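You operate a simulated robot arm through the tools that you are given. There is no shell and no other tool.

You are at the controls of a simulated robot arm. One attempt, no reset.

## Task
Clamp the short block, sand its rough patch smooth and free it again.
Fine: sanding block back. What is to be rubbed or washed off counts as gone when no trace of it is left.

The check looks at the end state, three seconds after you hand in, the way a careful person would. Anything else that was tipped, shoved, dropped, spilled or broken makes it a failure.

## Robot
A 7-joint arm with a two-finger parallel gripper, fixed in place. Base frame: the origin is on the floor under the middle of its stand, x ahead of it, y to its left, z up; the work surface is at about z = 0.8. Readings come in m, rad, newtons and seconds.
It reaches about 1.372 m from its shoulder. Its first joint turns from -2.601 to 2.601 rad. Payload 3.43 kg.
Tool frame: the origin (TCP) lies between the finger pads and is the grasp point; the fingertips stand 0.03 m ahead of it; z points along the fingers, y is the line along which they close. The gripper opens to 0.094 m. The fingers are 0.028 m wide and 0.01 m thick; the gripper's body (0.05 by 0.096 m) begins 0.055 m behind the TCP.
Orientation is that of the tool frame in the base frame, as a unit quaternion [x, y, z, w]. With the fingers straight down and closing along the base's y, the tool's x points along the base's -x, its y along +y and its z along -z.

## Interface
- The arm moves only by the tool drive_tool. Its argument "targets" is a list of rows, each a list of 7 numbers: the shift along the tool's x, y, z in units of 25 mm (1.0 is 25 mm), then the turn, a rotation vector about the tool's x, y, z in units of 4 degrees (1.0 is 4 degrees), then the closure in counts, from 0 (fully open) to 255 (shut). In form: [[x, y, z, ax, ay, az, gripper], ...]. A call has 1 to 20 rows; each row shifts and turns the commanded pose from where the row before left it, along the tool's axes as they then stand. A call with a number of a shift or a turn outside -1 to 1 is refused whole. Each row takes 0.2 s and may step no farther than 0.05 m and 0.15 rad from the row before; otherwise, or with a gripper value out of range, the whole call is refused. Where a pose cannot be reached the arm comes as near as it can. A force on the tool above 50 N (or 10 N above the force at the start of the call, whichever is more), or a blocked arm, ends the call early, and 0.2 s more pass. Each finger travels about 0.045 m/s and halts on what it meets, pressing with about 44 N; the grip force reading is that of the motor and also rises with nothing between the fingers. The clock runs only during rows and for 0.2 s after the last one: add rows that do not move to give the fingers time. The reply holds the time, the measured pose of the TCP, the force on the tool along the base axes, the opening and the grip force, in the units named above and with some noise, with the torque about the TCP (base axes, N m) and any sound that the robot's microphone picked up, and new pictures: "show" is both (left out), scene, wrist or none.
- Cameras (640 x 400 px; columns grow to the right, rows downward): "scene" is fixed at [0.4023, -0.651, 1.4361]; the picture's right is [-0.78, 0.62, 0.00], its down [0.46, 0.58, -0.67] and it looks along [-0.41, -0.52, -0.75] (base axes); focal length 244 px, centre (320, 200). "wrist" rides on the gripper at [0.076, 0.014, -0.103] in the tool frame; the picture's right is [-0.18, 0.98, 0.00], its down [-0.75, -0.14, -0.64] and it looks along [-0.63, -0.12, 0.77] (tool axes); focal length 243 px, centre (320, 200). There is no depth. A picture from a camera that has moved, and an enlarged one, comes with that camera's place and axes in the base frame and with its lens.
- enlarge(camera, box): a new picture of the part [left, top, right, bottom] of that camera's present view, enlarged. No time passes.
- job_done(): hands the job in; it is judged then, once.

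Places have to be worked out from the pictures, the camera data and where the tool is seen. Open the gripper and draw the arm clear of the work before you hand the job in, unless the task says otherwise.

The tools are called after "Call:" as a command line: name --pt "numbers of a row" for each row, then --argument value for the rest, lists and objects as JSON in quotes. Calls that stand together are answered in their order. drive_tool: Moves the arm, as the interface text tells. Its arguments: {"type":"object","properties":{"targets":{"type":"array"},"show":{"type":"string","enum":["both","scene","wrist","none"]}},"required":["targets"]} The other tools are called the same way: enlarge (camera, box) takes an enlarged picture of a part of a camera's view; job_done () hands the job in.

At the start:

```text
time_s: 0.0
tool_pos: [0.2231, -0.9631, 1.1539]
tool_rot: [-0.001, 1.0, 0.0, 0.0]
ft_force: [0.8, 0.3, -0.1]
wrist_torque: [-0.02, 0.0, 0.0]
width: 0.0939
grasp_force: 0.1
```

scene: 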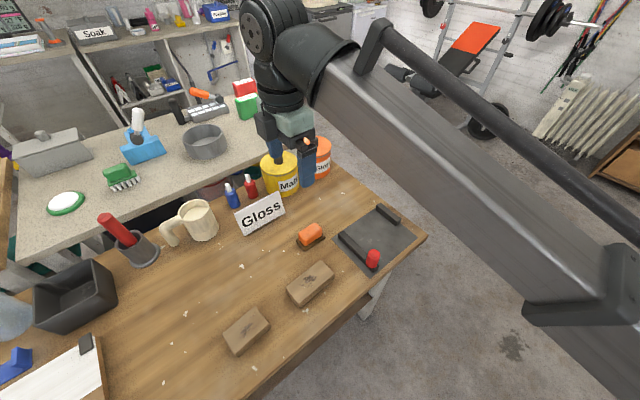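
wrist: 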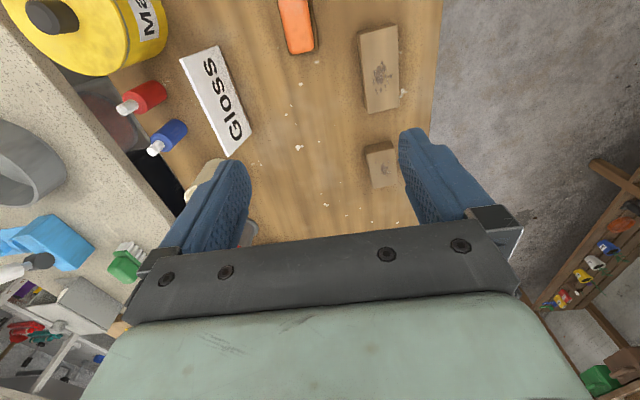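

I start by looking closer at the bench: the two wooden blocks, the orange sanding block and the clamp fixture with the red knob.

Call:
enlarge --camera "scene" --box '[200, 180, 440, 360]'

Call:
enlarge --camera "wrist" --box '[180, 0, 460, 200]'

Call:
enlarge --camera "scene" --box '[320, 190, 440, 290]'

```text
2.22 times, centred on (320, 270) of scene
camera zoom: at [0.4023, -0.651, 1.4361], right [-0.78, 0.62, 0.0], down [0.46, 0.58, -0.67], along [-0.41, -0.52, -0.75], focal length 541 px, centre (320, 44)
```

zoom: 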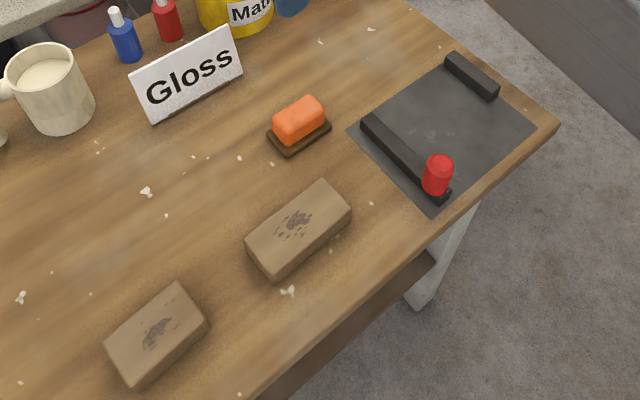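

```text
2.00 times, centred on (320, 100) of wrist
camera zoom: at [0.1474, -0.949, 1.2584], right [0.18, 0.98, 0.0], down [0.75, -0.14, 0.64], along [0.63, -0.12, -0.77], focal length 485 px, centre (320, 400)
```

zoom: 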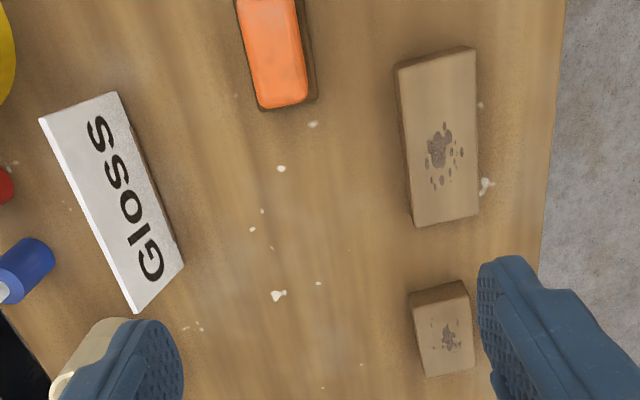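

```text
4.00 times, centred on (380, 240) of scene
camera zoom: at [0.4023, -0.651, 1.4361], right [-0.78, 0.62, 0.0], down [0.46, 0.58, -0.67], along [-0.41, -0.52, -0.75], focal length 974 px, centre (80, 40)
```

zoom: 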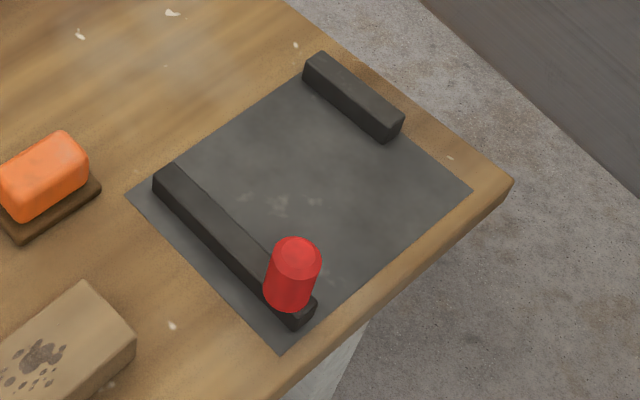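

The short block is the one near (0.44, -0.87), about 0.09 x 0.05 m. The clamp plate spans x -0.09 to 0.12 and y -0.95 to -0.79, with the red knob on its near bar. I move the tool in -x at the same height so the wrist camera looks down on the clamp.

Call:
drive_tool --pt "1 0 0 0 0 0 0" --pt "1 0 0 0 0 0 0" --pt "1 0 0 0 0 0 0" --pt "1 0 0 0 0 0 0" --pt "1 0 0 0 0 0 0" --pt "1 0 0 0 0 0 0" --pt "1 0 0 0 0 0 0" --pt "1 0 0 0 0 0 0" --pt "1 0 0 0 0 0 0" --pt "1 0 0 0 0 0 0" --pt "1 0 0 0 0 0 0" --pt "1 0 0 0 0 0 0" --pt "0 0 0 0 0 0 0"

```text
time_s: 2.8
tool_pos: [-0.0771, -0.9634, 1.1536]
tool_rot: [0.0, 1.0, 0.0, 0.0]
ft_force: [0.8, -0.2, 0.2]
wrist_torque: [0.0, 0.0, 0.01]
width: 0.094
grasp_force: 0.0
camera wrist: at [-0.1524, -0.9498, 1.2578], right [0.18, 0.98, 0.0], down [0.75, -0.14, 0.64], along [0.63, -0.12, -0.77], focal length 243 px, centre (320, 200)
```

scene: 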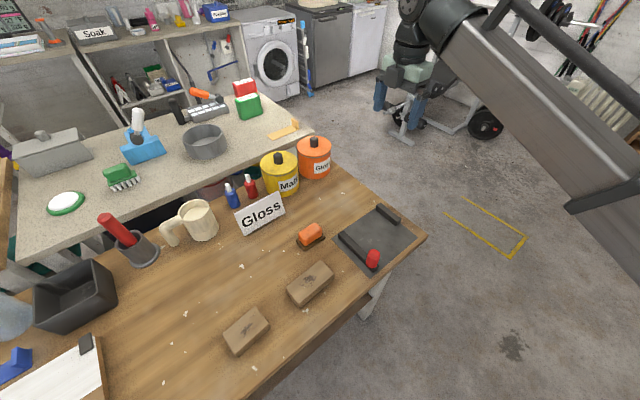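
wrist: 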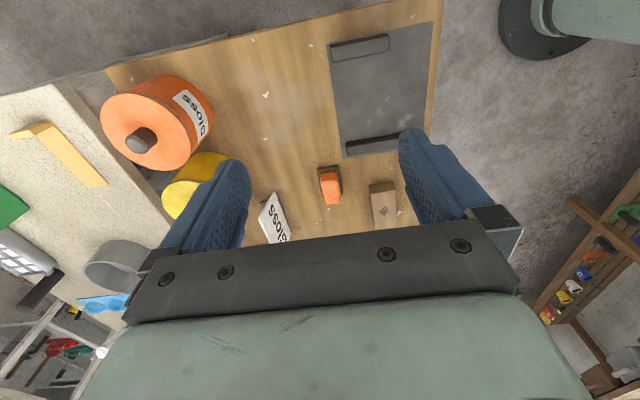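

Call:
enlarge --camera "wrist" --box '[300, 10, 460, 220]'

Call:
enlarge --camera "scene" --box '[320, 190, 440, 290]'

```text
1.90 times, centred on (380, 115) of wrist
camera zoom: at [-0.1524, -0.9498, 1.2578], right [0.18, 0.98, 0.0], down [0.75, -0.14, 0.64], along [0.63, -0.12, -0.77], focal length 462 px, centre (206, 362)
```

zoom: 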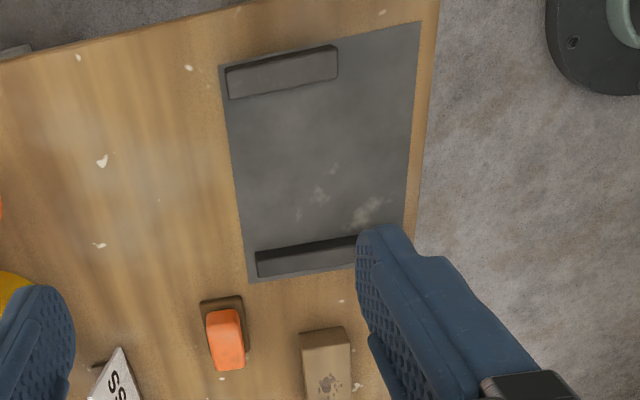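

```text
4.00 times, centred on (380, 240) of scene
camera zoom: at [0.4023, -0.651, 1.4361], right [-0.78, 0.62, 0.0], down [0.46, 0.58, -0.67], along [-0.41, -0.52, -0.75], focal length 974 px, centre (80, 40)
```

zoom: 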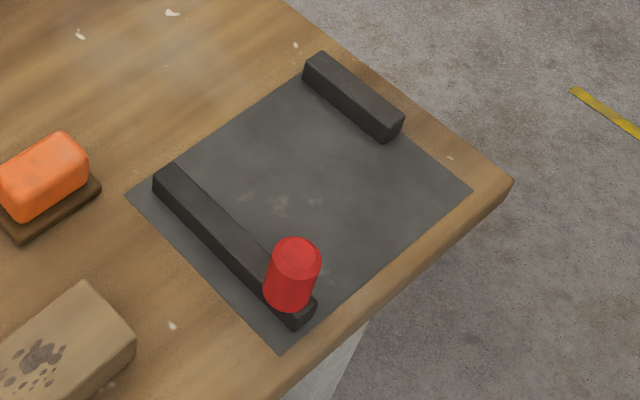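

The plate, far jaw and knob bar positions agree between the two cameras: plate x -0.093 to 0.117, and the far jaw's inner face at x about -0.07. I move closer and to +y to see the knob bar and any slots or hinges.

Call:
drive_tool --pt "0.7 1 1 0 0 0 0" --pt "0.7 1 1 0 0 0 0" --pt "0.7 1 1 0 0 0 0" --pt "0.7 1 1 0 0 0 0" --pt "0 0 0 0 0 0 0"

```text
time_s: 4.0
tool_pos: [-0.1476, -0.8631, 1.0546]
tool_rot: [0.0, 1.0, 0.0, 0.0]
ft_force: [0.1, 0.8, 0.3]
wrist_torque: [0.0, 0.06, 0.01]
width: 0.0938
grasp_force: 0.1
camera wrist: at [-0.223, -0.8494, 1.1579], right [0.18, 0.98, 0.0], down [0.75, -0.14, 0.64], along [0.63, -0.12, -0.77], focal length 243 px, centre (320, 200)
```

scene: 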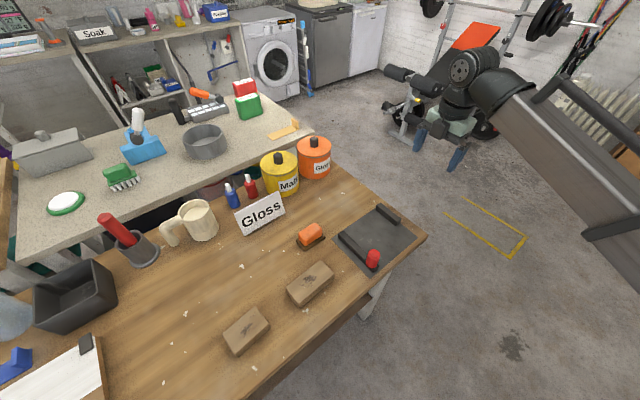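
wrist: 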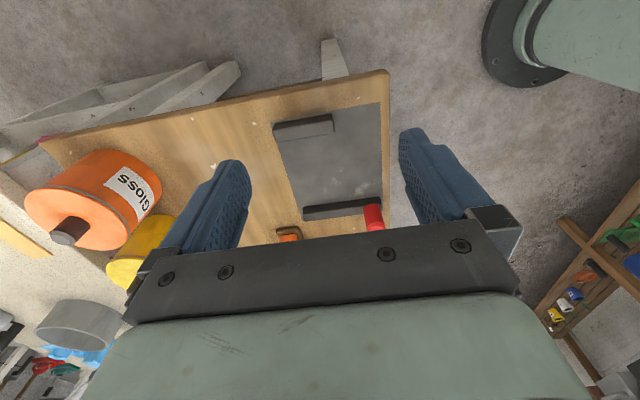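

Call:
enlarge --camera "wrist" --box '[260, 90, 420, 240]'

Call:
enlarge --camera "scene" --box '[285, 210, 345, 260]'

Call:
enlarge --camera "scene" --box '[210, 290, 290, 360]'

```text
2.67 times, centred on (340, 165) of wrist
camera zoom: at [-0.223, -0.8494, 1.1579], right [0.18, 0.98, 0.0], down [0.75, -0.14, 0.64], along [0.63, -0.12, -0.77], focal length 647 px, centre (267, 293)
```

zoom: 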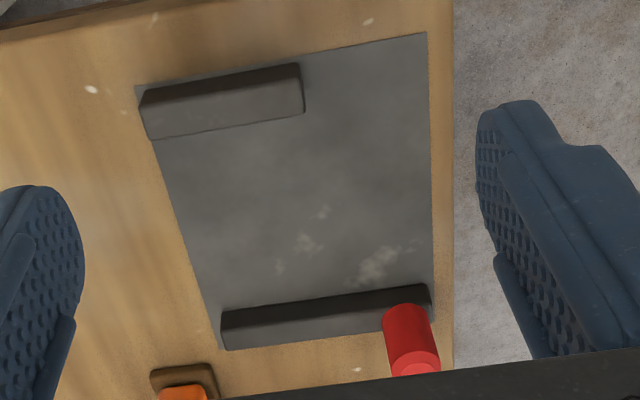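

```text
8.00 times, centred on (315, 235) of scene
camera zoom: at [0.4023, -0.651, 1.4361], right [-0.78, 0.62, 0.0], down [0.46, 0.58, -0.67], along [-0.41, -0.52, -0.75], focal length 1948 px, centre (360, -80)
```

zoom: 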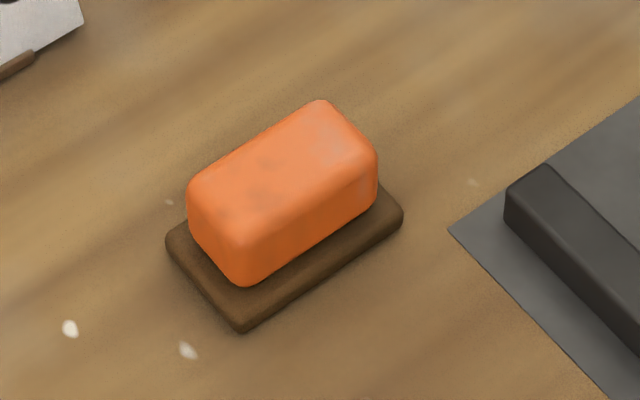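

```text
5.71 times, centred on (250, 325) of scene
camera zoom: at [0.4023, -0.651, 1.4361], right [-0.78, 0.62, 0.0], down [0.46, 0.58, -0.67], along [-0.41, -0.52, -0.75], focal length 1392 px, centre (720, -514)
```

zoom: 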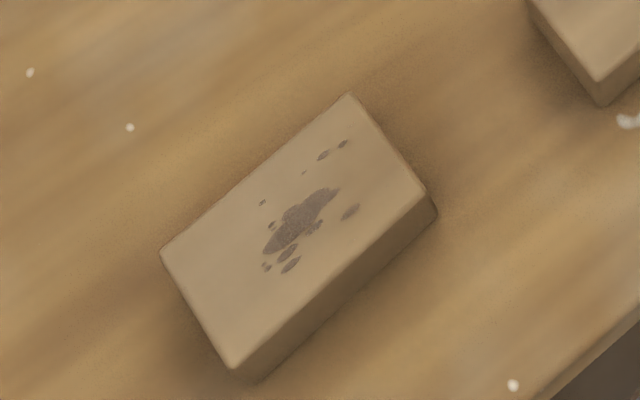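

The bar and knob look like a sliding jaw, and I will test how it moves later. The short block's centre is near (0.441, -0.874), turned about 5°, 0.055 wide and 0.03 high. I move across at height toward it.

Call:
drive_tool --pt "-1 0 0 0 0 0 0" --pt "-1 0 0 0 0 0 0" --pt "-1 0 0 0 0 0 0" --pt "-1 0 0 0 0 0 0" --pt "-1 0 0 0 0 0 0" --pt "-1 0 0 0 0 0 0" --pt "-1 0 0 0 0 0 0" --pt "-1 0 0 0 0 0 0" --pt "-1 0 0 0 0 0 0" --pt "-1 0 0 0 0 0 0" --pt "-1 0 0 0 0 0 0" --pt "-1 0 0 0 0 0 0" --pt "-1 0 0 0 0 0 0" --pt "-1 0 0 0 0 0 0" --pt "-1 0 0 0 0 0 0" --pt "-1 0 0 0 0 0 0" --pt "-1 0 0 0 0 0 0" --pt "-1 0 0 0 0 0 0" --pt "-1 0 0 0 0 -0.6 0" --pt "-1 0 0 0 0 -0.65 0"

```text
time_s: 8.2
tool_pos: [0.3521, -0.8593, 1.0554]
tool_rot: [-0.044, 0.999, 0.0, 0.0]
ft_force: [0.9, 0.5, -0.1]
wrist_torque: [0.03, -0.01, 0.01]
width: 0.094
grasp_force: 0.1
camera wrist: at [0.2751, -0.8535, 1.1569], right [0.1, 1.0, 0.0], down [0.76, -0.07, 0.64], along [0.64, -0.06, -0.77], focal length 243 px, centre (320, 200)
```

scene: 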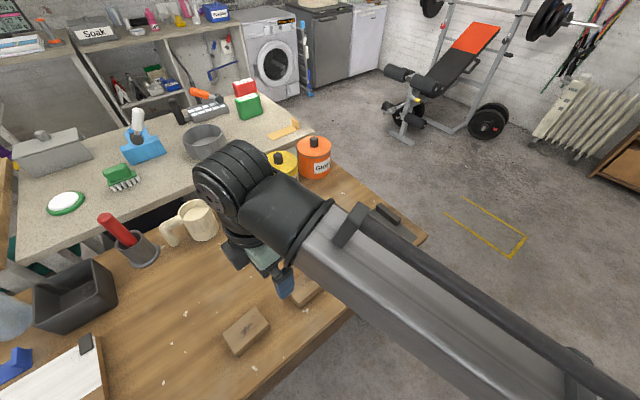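
wrist: 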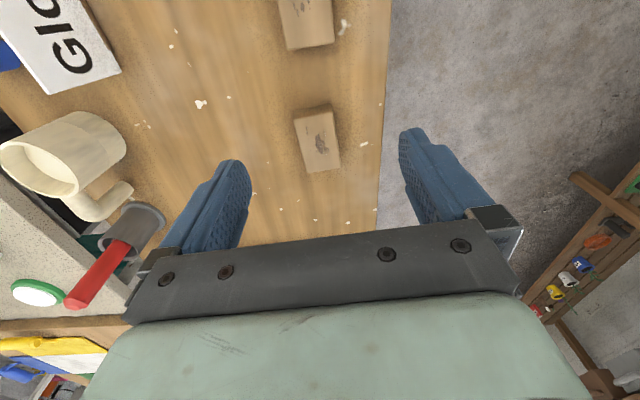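

The gripper is now yawed +5°. I enlarge the short block in the wrist view to refine its position.

Call:
enlarge --camera "wrist" --box '[270, 90, 370, 190]'

```text
4.00 times, centred on (320, 140) of wrist
camera zoom: at [0.2751, -0.8535, 1.1569], right [0.1, 1.0, 0.0], down [0.76, -0.07, 0.64], along [0.64, -0.06, -0.77], focal length 970 px, centre (320, 440)
```

zoom: 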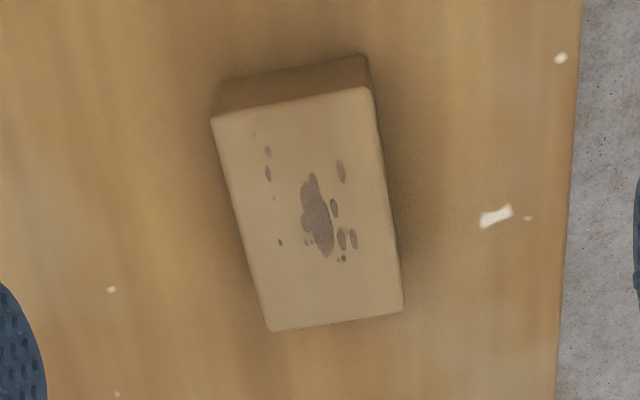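

Refined: block centre (0.4416, -0.8723), yaw 5.4°, top at 0.83. I move over it and descend partway.

Call:
drive_tool --pt "-0.88 -0.208 0.5 0 0 0 0" --pt "-0.88 -0.208 0.5 0 0 0 0" --pt "-0.88 -0.208 0.5 0 0 0 0" --pt "-0.88 -0.208 0.5 0 0 0 0" --pt "0 0 1 0 0 0 0" --pt "0 0 1 0 0 0 0" --pt "0 0 1 0 0 0 0" --pt "0 0 1 0 0 0 0" --pt "0 0 0 0 0 0 0"

```text
time_s: 10.2
tool_pos: [0.4412, -0.8745, 0.904]
tool_rot: [-0.044, 0.999, 0.001, 0.0]
ft_force: [-0.2, 0.6, -0.9]
wrist_torque: [0.02, -0.02, 0.01]
width: 0.0937
grasp_force: 0.0
camera wrist: at [0.3653, -0.8672, 1.0072], right [0.1, 1.0, 0.0], down [0.76, -0.07, 0.64], along [0.64, -0.06, -0.77], focal length 243 px, centre (320, 200)
```

scene: 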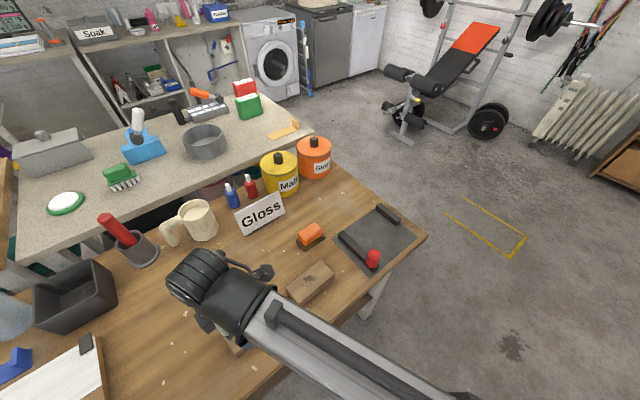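
wrist: 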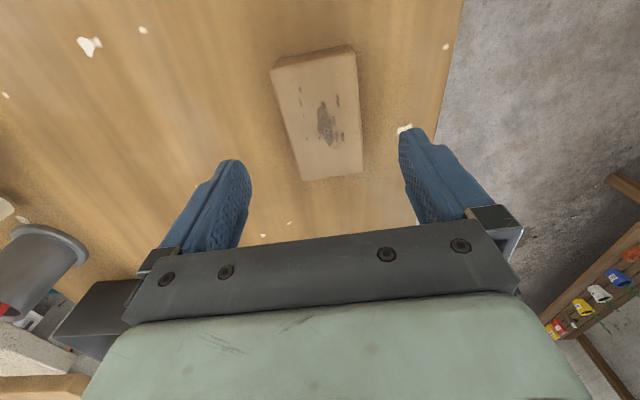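

The block sits centred between the open fingers. I descend to z about 0.838 and close on it.

Call:
drive_tool --pt "0 0.03 0.9 0 0 0 0" --pt "0 0.03 0.9 0 0 0 0" --pt "0 0 0.8 0 0 0 0" --pt "0 0 0 0 0 0 0" --pt "0 0 0 0 0 0 255" --pt "0 0 0 0 0 0 255" --pt "0 0 0 0 0 0 255" --pt "0 0 0 0 0 0 255" --pt "0 0 0 0 0 0 255"

```text
time_s: 12.2
tool_pos: [0.4406, -0.8741, 0.8418]
tool_rot: [-0.044, 0.999, -0.001, 0.0]
ft_force: [-0.3, -0.7, 9.9]
wrist_torque: [0.01, -0.27, 0.02]
width: 0.0553
grasp_force: 44.0
camera wrist: at [0.3647, -0.8671, 0.9436], right [0.1, 1.0, 0.0], down [0.76, -0.07, 0.64], along [0.64, -0.06, -0.77], focal length 243 px, centre (320, 200)
```

scene: 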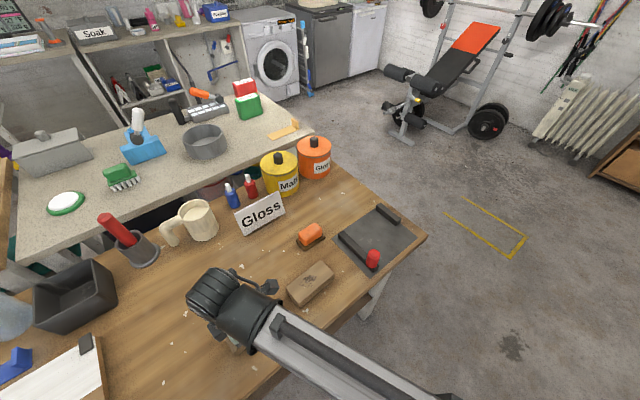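
wrist: 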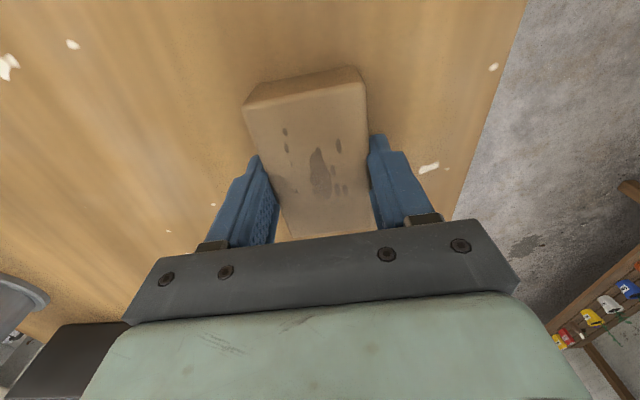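

The grip is solid (width 0.0553, 44 N). I lift straight up to about z 0.97.

Call:
drive_tool --pt "0 0 -0.4 0 0 0 255" --pt "0 0 -0.8 0 0 0 255" --pt "0 0 -1 0 0 0 255" --pt "0 0 -1 0 0 0 255" --pt "0 0 -1 0 0 0 255" --pt "0 0 -1 0 0 0 255" --pt "0 0 0 0 0 0 255"

```text
time_s: 13.8
tool_pos: [0.4419, -0.8719, 0.9726]
tool_rot: [-0.044, 0.999, 0.0, 0.0]
ft_force: [-1.1, 0.6, -1.1]
wrist_torque: [-0.02, -0.04, 0.01]
width: 0.0555
grasp_force: 44.2
camera wrist: at [0.3663, -0.8654, 1.0754], right [0.1, 1.0, 0.0], down [0.76, -0.07, 0.64], along [0.64, -0.06, -0.77], focal length 243 px, centre (320, 200)
```

scene: 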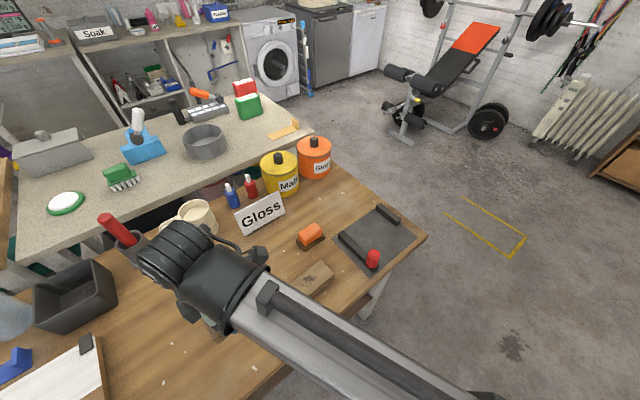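
wrist: 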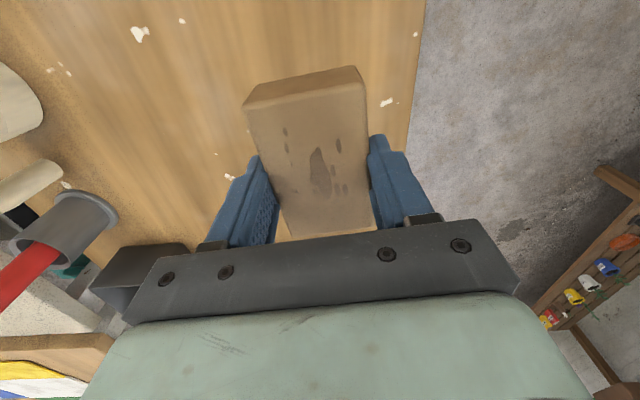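

Call:
enlarge --camera "wrist" --box '[220, 50, 400, 250]'

```text
2.00 times, centred on (310, 150) of wrist
camera zoom: at [0.3663, -0.8654, 1.0754], right [0.1, 1.0, 0.0], down [0.76, -0.07, 0.64], along [0.64, -0.06, -0.77], focal length 485 px, centre (340, 300)
```

zoom: 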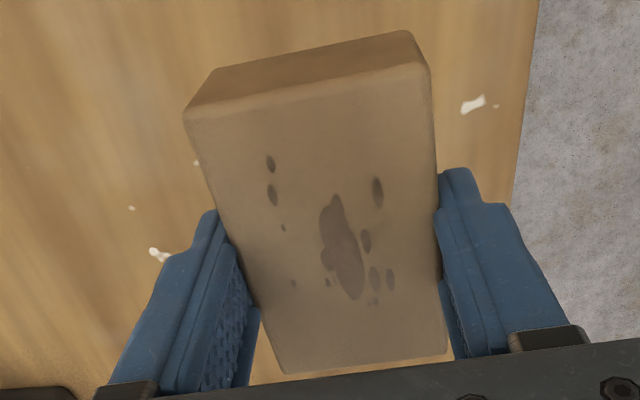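

The block is centred in the grip: top 0.009 ahead of the TCP, length 0.089 along tool x, bottom about 0.04 ahead. I turn the yaw back to zero and carry it toward the clamp near (-0.02, -0.90).

Call:
drive_tool --pt "0 0 0 0 0 0.63 255" --pt "0 0 0 0 0 0.63 255" --pt "1 -0.06 0 0 0 0 255" --pt "1 -0.06 0 0 0 0 255" --pt "1 -0.06 0 0 0 0 255" --pt "1 -0.06 0 0 0 0 255" --pt "1 -0.06 0 0 0 0 255" --pt "1 -0.06 0 0 0 0 255" --pt "1 -0.06 0 0 0 0 255" --pt "1 -0.06 0 0 0 0 255" --pt "1 -0.06 0 0 0 0 255" --pt "1 -0.06 0 0 0 0 255" --pt "1 -0.06 0 0 0 0 255" --pt "1 -0.06 0 0 0 0 255" --pt "1 -0.06 0 0 0 0 255" --pt "1 -0.06 0 0 0 0 255" --pt "1 -0.06 0 0 0 0 255" --pt "1 -0.06 0 0 0 0 255" --pt "1 -0.06 0 0 0 0 255" --pt "0 0 0 0 0 0 255"

```text
time_s: 18.0
tool_pos: [0.0166, -0.8974, 0.9702]
tool_rot: [0.001, 1.0, 0.0, 0.001]
ft_force: [0.4, -0.2, 0.2]
wrist_torque: [-0.02, -0.02, -0.03]
width: 0.0552
grasp_force: 43.8
camera wrist: at [-0.0597, -0.8853, 1.0733], right [0.18, 0.98, 0.0], down [0.75, -0.14, 0.64], along [0.63, -0.12, -0.77], focal length 243 px, centre (320, 200)
```

scene: 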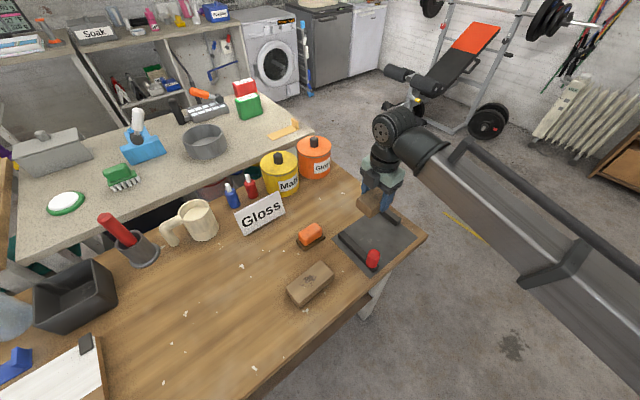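
wrist: 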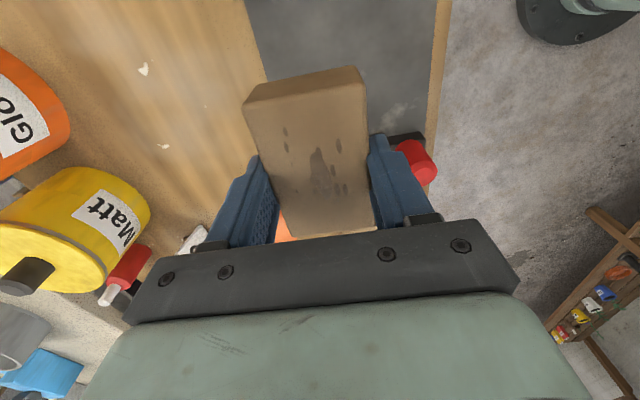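

The block is above the clamp. I shift the last 37 mm in -x and descend to about z 0.865, then check against the jaws.

Call:
drive_tool --pt "0.74 -0.07 0 0 0 0 255" --pt "0.74 -0.07 0 0 0 0 255" --pt "0 0 1 0 0 0 255" --pt "0 0 1 0 0 0 255" --pt "0 0 1 0 0 0 255" --pt "0 0 1 0 0 0 255" --pt "0 0 0.2 0 0 0 255" --pt "0 0 0 0 0 0 255"

Call:
enlarge --camera "scene" --box '[320, 160, 440, 280]'

Call:
enlarge --camera "wrist" --box '[200, 0, 480, 230]'

```text
time_s: 19.8
tool_pos: [-0.0201, -0.9022, 0.866]
tool_rot: [0.0, 1.0, 0.0, 0.0]
ft_force: [-1.0, 0.1, -1.6]
wrist_torque: [0.02, -0.01, -0.01]
width: 0.0548
grasp_force: 43.2
camera wrist: at [-0.0962, -0.8888, 0.9691], right [0.18, 0.98, 0.0], down [0.75, -0.14, 0.64], along [0.63, -0.12, -0.77], focal length 243 px, centre (320, 200)
```

scene: 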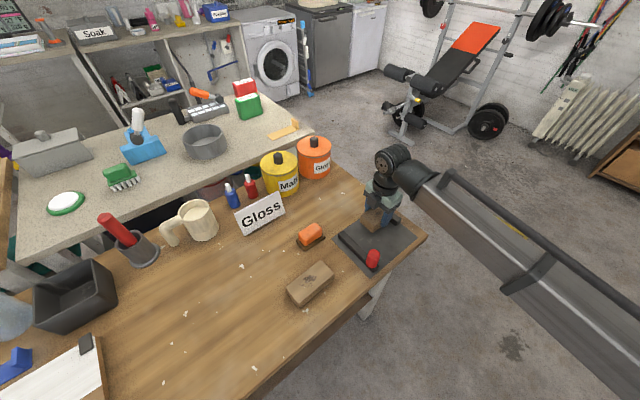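
wrist: 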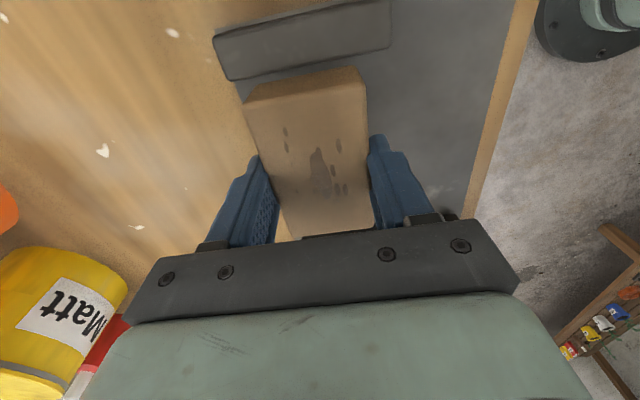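

```text
3.33 times, centred on (380, 220) of scene
camera zoom: at [0.4023, -0.651, 1.4361], right [-0.78, 0.62, 0.0], down [0.46, 0.58, -0.67], along [-0.41, -0.52, -0.75], focal length 812 px, centre (120, 133)
```

zoom: 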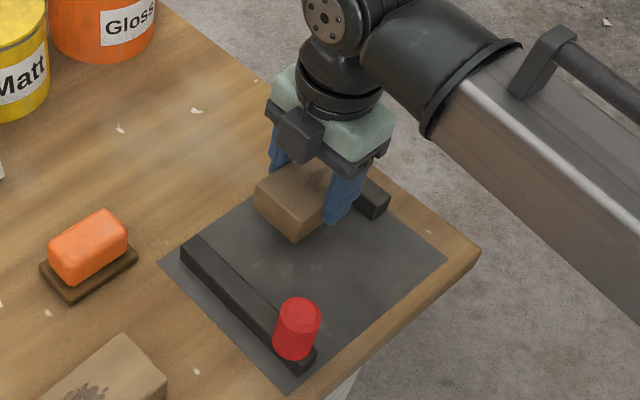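

```text
1.74 times, centred on (340, 115) of wrist
camera zoom: at [-0.0962, -0.8888, 0.9691], right [0.18, 0.98, 0.0], down [0.75, -0.14, 0.64], along [0.63, -0.12, -0.77], focal length 422 px, centre (285, 348)
```

zoom: 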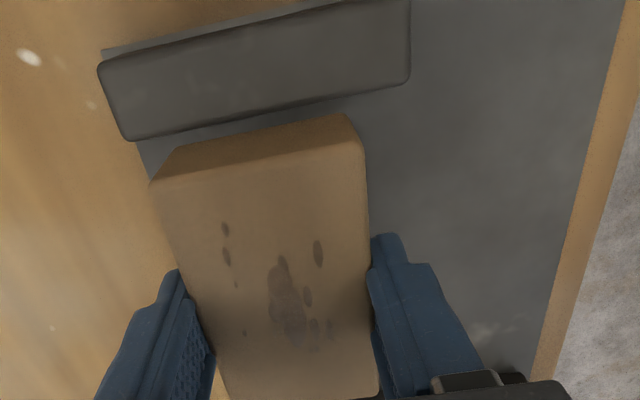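

The block's near end is about 5 mm clear of the fixed jaw and the fingers straddle it freely. I lower gently in small steps toward the plate and watch the force.

Call:
drive_tool --pt "0 0 0.36 0 0 0 255" --pt "0 0 0.36 0 0 0 255" --pt "0 0 0 0 0 0 255" --show "none"

```text
time_s: 20.6
tool_pos: [-0.0206, -0.9012, 0.8477]
tool_rot: [0.0, 1.0, 0.0, 0.0]
ft_force: [-0.3, 0.8, -0.9]
wrist_torque: [-0.01, 0.02, 0.02]
width: 0.0553
grasp_force: 44.0
```

No contact yet at z 0.848, so I go down in 1.5 mm steps.

Call:
drive_tool --pt "0 0 0.06 0 0 0 255" --pt "0 0 0 0 0 0 255" --show "none"

Call:
drive_tool --pt "0 0 0.06 0 0 0 255" --pt "0 0 0 0 0 0 255" --show "none"

```text
time_s: 21.2
tool_pos: [-0.0202, -0.9036, 0.8469]
tool_rot: [0.0, 1.0, -0.001, -0.001]
ft_force: [0.3, 0.4, -1.0]
wrist_torque: [-0.01, -0.01, 0.02]
width: 0.055
grasp_force: 44.3
```

```text
time_s: 21.8
tool_pos: [-0.0201, -0.9015, 0.8443]
tool_rot: [0.0, 1.0, 0.0, 0.001]
ft_force: [0.2, -0.2, -1.0]
wrist_torque: [0.03, -0.03, 0.02]
width: 0.0551
grasp_force: 44.0
```

Still free at about z 0.845. I continue in small steps.

Call:
drive_tool --pt "0 0 0.06 0 0 0 255" --pt "0 0 0 0 0 0 255" --show "none"

Call:
drive_tool --pt "0 0 0.06 0 0 0 255" --pt "0 0 0 0 0 0 255" --show "wrist"

```text
time_s: 22.4
tool_pos: [-0.0199, -0.901, 0.8433]
tool_rot: [-0.001, 1.0, -0.001, 0.0]
ft_force: [0.2, 0.3, -0.6]
wrist_torque: [-0.01, 0.02, 0.0]
width: 0.0554
grasp_force: 44.5
```

```text
time_s: 23.0
tool_pos: [-0.0198, -0.9018, 0.8408]
tool_rot: [0.0, 1.0, 0.0, 0.0]
ft_force: [-0.1, -0.1, -0.3]
wrist_torque: [0.0, 0.0, 0.01]
width: 0.0552
grasp_force: 43.9
camera wrist: at [-0.0951, -0.8878, 0.9443], right [0.18, 0.98, 0.0], down [0.75, -0.14, 0.64], along [0.63, -0.12, -0.77], focal length 243 px, centre (320, 200)
```

wrist: 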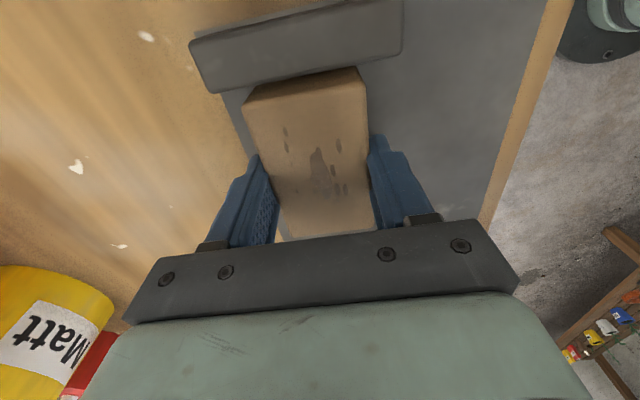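

No contact force yet at z 0.841, so I keep lowering.

Call:
drive_tool --pt "0 0 0.06 0 0 0 255" --pt "0 0 0 0 0 0 255" --show "none"

Call:
drive_tool --pt "0 0 0.06 0 0 0 255" --pt "0 0 0 0 0 0 255" --show "none"

```text
time_s: 23.6
tool_pos: [-0.0191, -0.8999, 0.8407]
tool_rot: [-0.001, 1.0, -0.001, 0.0]
ft_force: [-0.7, -0.5, 11.3]
wrist_torque: [0.19, -0.11, -0.02]
width: 0.0552
grasp_force: 44.1
```

```text
time_s: 24.2
tool_pos: [-0.019, -0.901, 0.8406]
tool_rot: [0.0, 1.0, -0.002, 0.0]
ft_force: [-0.3, -3.1, 39.6]
wrist_torque: [0.51, -0.16, 0.03]
width: 0.0549
grasp_force: 44.1
```

Contact came at z about 0.8405, with the force rising to 40 N. I back off 1.5 mm to relieve it and then open the gripper.

Call:
drive_tool --pt "0 0 -0.07 0 0 0 255" --pt "0 0 0 0 0 0 255" --show "none"

```text
time_s: 24.8
tool_pos: [-0.0198, -0.9015, 0.841]
tool_rot: [0.0, 1.0, -0.001, 0.001]
ft_force: [-2.9, -2.2, 24.6]
wrist_torque: [-0.08, -0.03, 0.04]
width: 0.0548
grasp_force: 44.2
```

Call:
drive_tool --pt "0 0 -0.07 0 0 0 255" --pt "0 0 0 0 0 0 255" --show "none"

```text
time_s: 25.4
tool_pos: [-0.0177, -0.8994, 0.8421]
tool_rot: [0.0, 1.0, 0.0, 0.0]
ft_force: [-0.3, 0.1, -1.4]
wrist_torque: [0.0, -0.02, -0.02]
width: 0.0551
grasp_force: 43.9
```

The contact force is relieved, so I open the gripper and look.

Call:
drive_tool --pt "0 0 0 0 0 0 80" --pt "0 0 0 0 0 0 40" --pt "0 0 0 0 0 0 0" --pt "0 0 0 0 0 0 0" --pt "0 0 0 0 0 0 0" --show "wrist"

```text
time_s: 26.6
tool_pos: [-0.0195, -0.9, 0.8431]
tool_rot: [0.0, 1.0, 0.0, -0.001]
ft_force: [0.6, -0.3, 0.5]
wrist_torque: [-0.04, 0.0, 0.01]
width: 0.0944
grasp_force: 0.0
camera wrist: at [-0.0948, -0.8877, 0.9455], right [0.18, 0.98, 0.0], down [0.75, -0.14, 0.64], along [0.63, -0.12, -0.77], focal length 243 px, centre (320, 200)
```

wrist: 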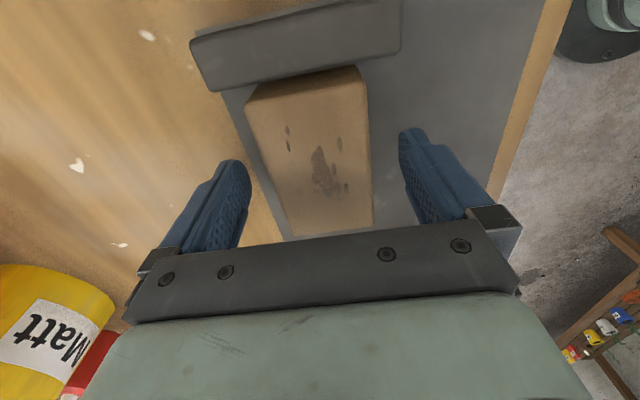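

The block sits on the plate 5 mm from the fixed jaw. I raise the arm and move over the red knob near (0.092, -0.812).

Call:
drive_tool --pt "0 0 -0.6 0 0 0 0" --pt "0 0 -1 0 0 0 0" --pt "0 0 -1 0 0 0 0" --pt "0 0 -1 0 0 0 0" --pt "0 0 -1 0 0 0 0" --pt "-0.89 0.7 0 0 0 0 0" --pt "-0.89 0.7 0 0 0 0 0" --pt "-0.89 0.7 0 0 0 0 0" --pt "-0.89 0.7 0 0 0 0 0" --pt "-0.89 0.7 0 0 0 0 0" --pt "0 0 0 0 0 0 0"

Call:
enlarge --camera "wrist" --box '[240, 60, 420, 230]'

Call:
enlarge --camera "scene" --box '[320, 180, 440, 280]'

```text
time_s: 29.0
tool_pos: [0.0922, -0.8138, 0.9572]
tool_rot: [0.0, 1.0, 0.0, 0.0]
ft_force: [0.4, 0.3, 0.2]
wrist_torque: [0.01, 0.0, 0.01]
width: 0.0942
grasp_force: 0.1
camera wrist: at [0.0163, -0.8009, 1.0597], right [0.18, 0.98, 0.0], down [0.75, -0.14, 0.64], along [0.63, -0.12, -0.77], focal length 243 px, centre (320, 200)
```

scene: 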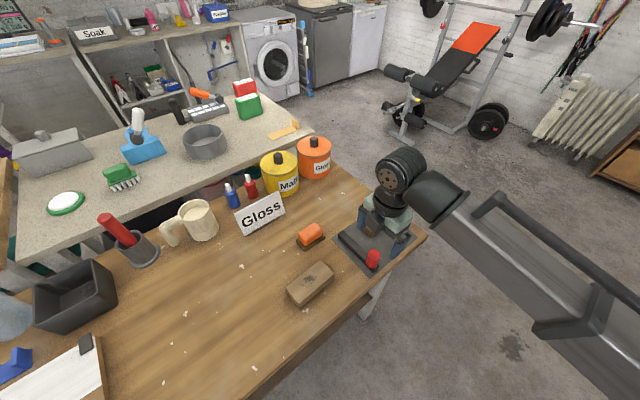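
wrist: 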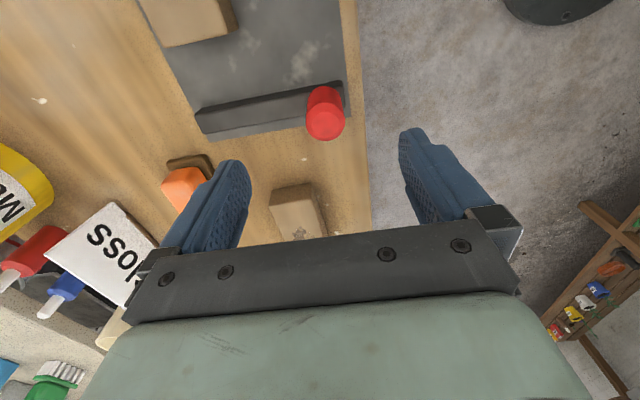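

```text
2.35 times, centred on (330, 145) of wrist
camera zoom: at [0.0163, -0.8009, 1.0597], right [0.18, 0.98, 0.0], down [0.75, -0.14, 0.64], along [0.63, -0.12, -0.77], focal length 571 px, centre (296, 329)
```

zoom: 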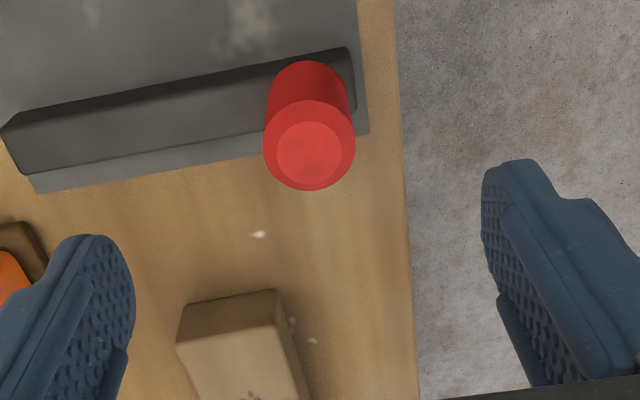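

```text
4.00 times, centred on (380, 230) of scene
camera zoom: at [0.4023, -0.651, 1.4361], right [-0.78, 0.62, 0.0], down [0.46, 0.58, -0.67], along [-0.41, -0.52, -0.75], focal length 974 px, centre (80, 80)
```

zoom: 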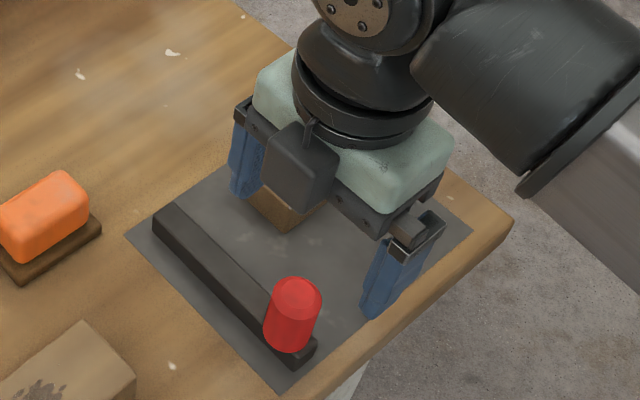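

The knob's centre is about (0.092, -0.8115), 0.032 in diameter, from z 0.83 to 0.87. I descend so the fingertips stop just above the bar, and close on the knob.

Call:
drive_tool --pt "0 0.09 1 0 0 0 0" --pt "0 0 1 0 0 0 0" --pt "0 0 1 0 0 0 0" --pt "0 0 0.6 0 0 0 0" --pt "0 0 0 0 0 0 0" --show "both"

```text
time_s: 30.2
tool_pos: [0.0902, -0.8114, 0.8656]
tool_rot: [0.0, 1.0, 0.0, 0.0]
ft_force: [0.2, 0.4, -0.5]
wrist_torque: [0.03, -0.02, 0.01]
width: 0.0944
grasp_force: 0.1
camera wrist: at [0.0158, -0.7984, 0.9697], right [0.18, 0.98, 0.0], down [0.75, -0.14, 0.64], along [0.63, -0.12, -0.77], focal length 243 px, centre (320, 200)
```

scene: 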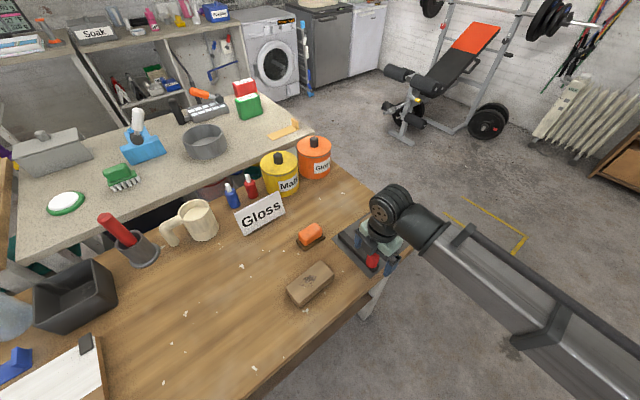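
wrist: 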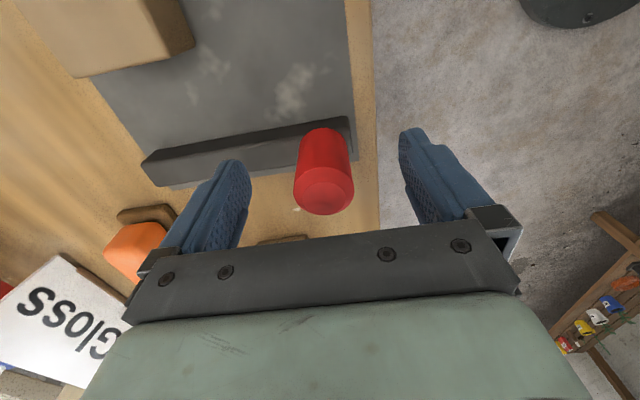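

The knob top lies right at the grasp point between the fingers. I close on it.

Call:
drive_tool --pt "0 0 0 0 0 0 255" --pt "0 0 0 0 0 0 255" --pt "0 0 0 0 0 0 255" --pt "0 0 0 0 0 0 255" --pt "0 0 0 0 0 0 255" --pt "0 0 0 0 0 0 255" --show "wrist"

```text
time_s: 31.6
tool_pos: [0.0918, -0.8112, 0.8671]
tool_rot: [0.0, 1.0, 0.0, 0.0]
ft_force: [1.1, 19.6, -4.2]
wrist_torque: [-0.52, -0.02, 0.0]
width: 0.0315
grasp_force: 45.4
camera wrist: at [0.0158, -0.7969, 0.97], right [0.18, 0.98, 0.0], down [0.75, -0.14, 0.64], along [0.63, -0.12, -0.77], focal length 243 px, centre (320, 200)
```

wrist: 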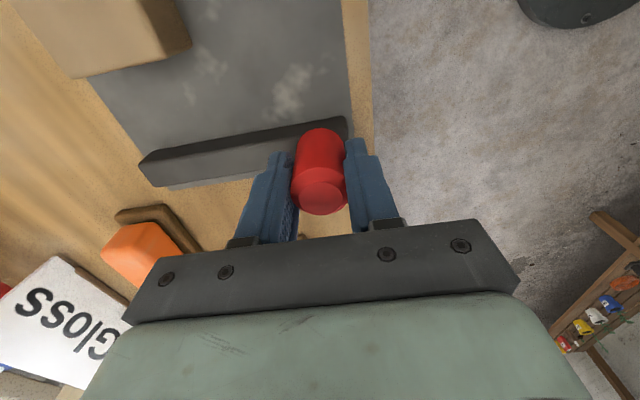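

The grip on the knob is firm at 0.0315, with a 20 N side load from being about 1 mm off centre. I correct that and try sliding the jaw toward -x by 20 mm.

Call:
drive_tool --pt "0 0.05 0 0 0 0 255" --pt "0.2 0 0 0 0 0 255" --pt "0.2 0 0 0 0 0 255" --pt "0.2 0 0 0 0 0 255" --pt "0.2 0 0 0 0 0 255" --pt "0 0 0 0 0 0 255" --show "both"

```text
time_s: 33.0
tool_pos: [0.0719, -0.8097, 0.8679]
tool_rot: [0.0, 1.0, 0.001, 0.0]
ft_force: [3.8, 19.3, -18.6]
wrist_torque: [-0.68, -0.27, 0.02]
width: 0.032
grasp_force: 45.4
camera wrist: at [-0.0036, -0.7968, 0.97], right [0.18, 0.98, 0.0], down [0.75, -0.14, 0.64], along [0.63, -0.12, -0.77], focal length 243 px, centre (320, 200)
```

scene: 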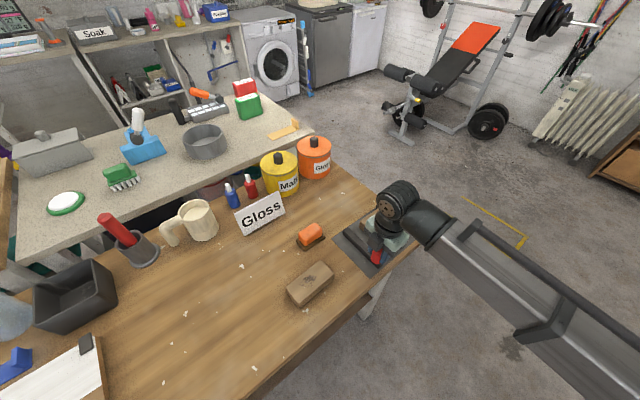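
wrist: 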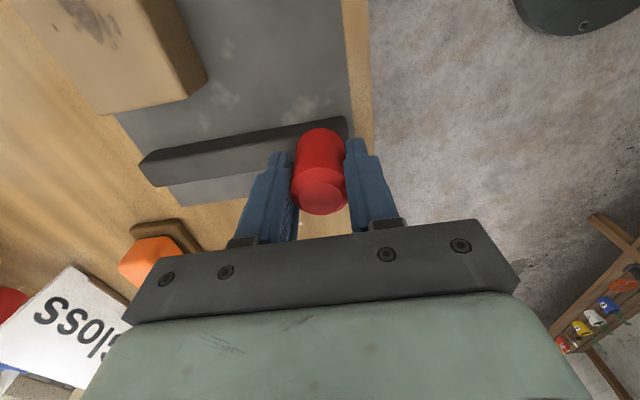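

The jaw slides freely in -x with under 4 N. I relieve the side and vertical loads a little and keep sliding toward the block.

Call:
drive_tool --pt "0 0.05 0.05 0 0 0 255" --pt "0.2 0 0 0 0 0 255" --pt "0.2 0 0 0 0 0 255" --pt "0.2 0 0 0 0 0 255" --pt "0.2 0 0 0 0 0 255" --pt "0 0 0 0 0 0 255" --show "wrist"

```text
time_s: 34.4
tool_pos: [0.0521, -0.8103, 0.8673]
tool_rot: [0.0, 1.0, -0.002, 0.001]
ft_force: [3.9, 2.1, 22.5]
wrist_torque: [0.85, -0.41, 0.09]
width: 0.032
grasp_force: 45.4
camera wrist: at [-0.0244, -0.7964, 0.9699], right [0.18, 0.98, 0.0], down [0.75, -0.14, 0.64], along [0.63, -0.12, -0.77], focal length 243 px, centre (320, 200)
```

wrist: 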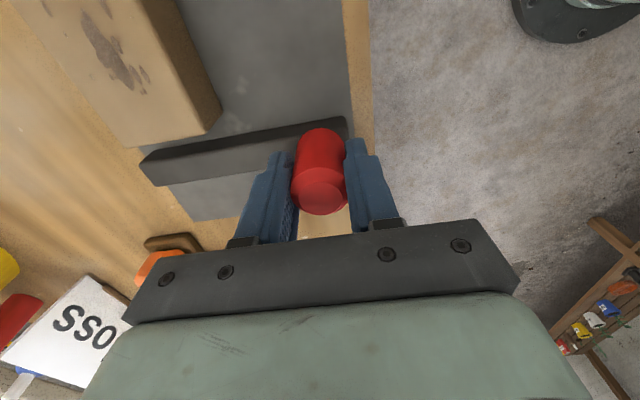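

The remaining gap to the block looks like 15–17 mm. I relieve the vertical load and slide 12 mm more, then go slowly.

Call:
drive_tool --pt "0 0 -0.025 0 0 0 255" --pt "0.16 0 0 0 0 0 255" --pt "0.16 0 0 0 0 0 255" --pt "0.16 0 0 0 0 0 255" --pt "0 0 0 0 0 0 255" --show "wrist"

```text
time_s: 35.6
tool_pos: [0.0395, -0.8105, 0.8675]
tool_rot: [-0.001, 1.0, -0.002, 0.0]
ft_force: [4.2, -14.1, 34.3]
wrist_torque: [0.54, -0.03, 0.01]
width: 0.0314
grasp_force: 45.0
camera wrist: at [-0.0362, -0.7963, 0.9699], right [0.18, 0.98, 0.0], down [0.75, -0.14, 0.64], along [0.63, -0.12, -0.77], focal length 243 px, centre (320, 200)
```

wrist: 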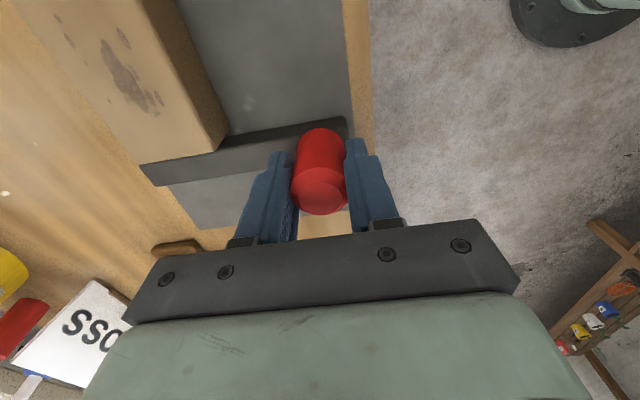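

The bar is nearly at the block. I relieve the loads again and slide slowly in 2 mm steps to make contact.

Call:
drive_tool --pt "0 -0.03 -0.06 0 0 0 255" --pt "0.08 0 0 0 0 0 255" --pt "0.08 0 0 0 0 0 255" --pt "0 0 0 0 0 0 255" --show "wrist"

```text
time_s: 36.6
tool_pos: [0.0356, -0.8096, 0.8672]
tool_rot: [0.0, 1.0, 0.001, 0.0]
ft_force: [5.6, -5.7, -8.7]
wrist_torque: [-1.2, 0.06, 0.02]
width: 0.0317
grasp_force: 45.3
camera wrist: at [-0.0399, -0.7968, 0.9699], right [0.18, 0.98, 0.0], down [0.75, -0.14, 0.64], along [0.63, -0.12, -0.77], focal length 243 px, centre (320, 200)
```

wrist: 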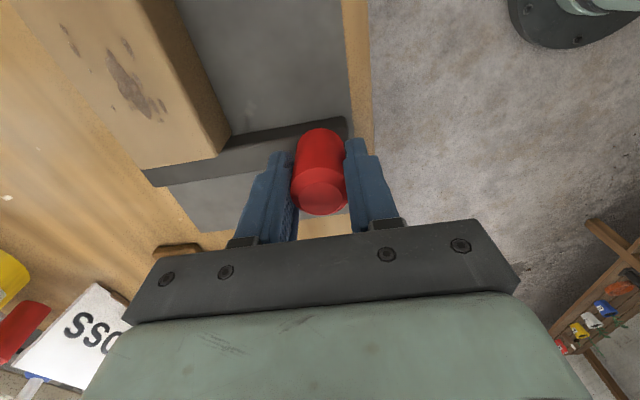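

Call:
drive_tool --pt "0.08 0.02 0.01 0 0 0 255" --pt "0.08 0 0 0 0 0 255" --pt "0 0 0 0 0 0 255" --show "none"

```text
time_s: 37.4
tool_pos: [0.0321, -0.81, 0.8672]
tool_rot: [0.0, 1.0, 0.0, 0.0]
ft_force: [6.7, -9.0, -20.6]
wrist_torque: [-0.86, 0.07, -0.07]
width: 0.0316
grasp_force: 45.3
```

The x force is only 6–7 N, so the block is being pushed toward the fixed jaw. I continue in small steps.

Call:
drive_tool --pt "0.06 -0.01 0.04 0 0 0 255" --pt "0.06 0 0 0 0 0 255" --pt "0 0 0 0 0 0 255" --show "none"

Call:
drive_tool --pt "0.06 0 0 0 0 0 255" --pt "0 0 0 0 0 0 255" --show "both"

```text
time_s: 38.2
tool_pos: [0.0322, -0.8109, 0.8676]
tool_rot: [0.0, 1.0, 0.001, 0.001]
ft_force: [31.3, -6.4, -0.2]
wrist_torque: [-0.55, 0.42, 0.05]
width: 0.0316
grasp_force: 45.0
```

```text
time_s: 38.8
tool_pos: [0.0293, -0.8096, 0.8677]
tool_rot: [-0.001, 1.0, 0.0, 0.005]
ft_force: [37.2, -7.7, 1.8]
wrist_torque: [0.48, -0.34, 0.01]
width: 0.0317
grasp_force: 45.1
camera wrist: at [-0.0466, -0.7968, 0.9692], right [0.18, 0.98, 0.0], down [0.75, -0.14, 0.65], along [0.64, -0.12, -0.76], focal length 243 px, centre (320, 200)
```

scene: 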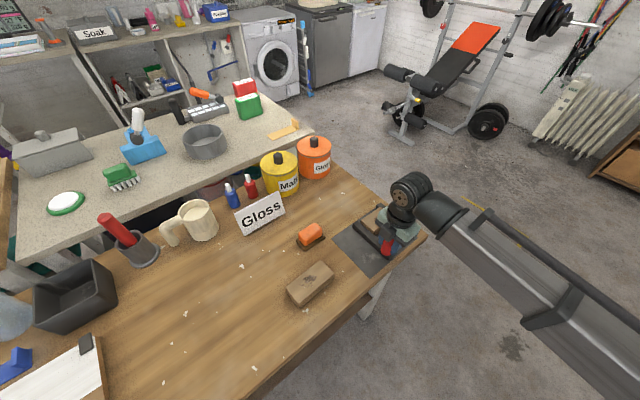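
wrist: 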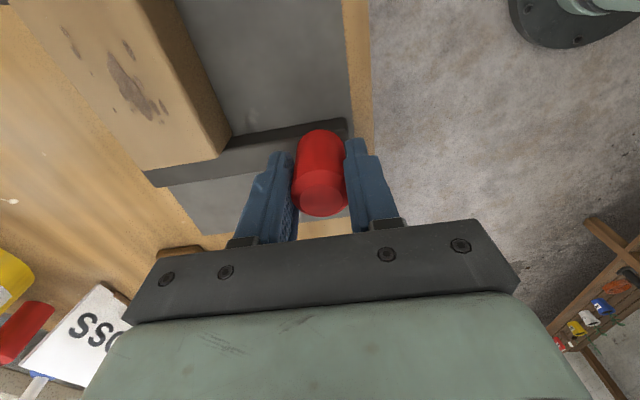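

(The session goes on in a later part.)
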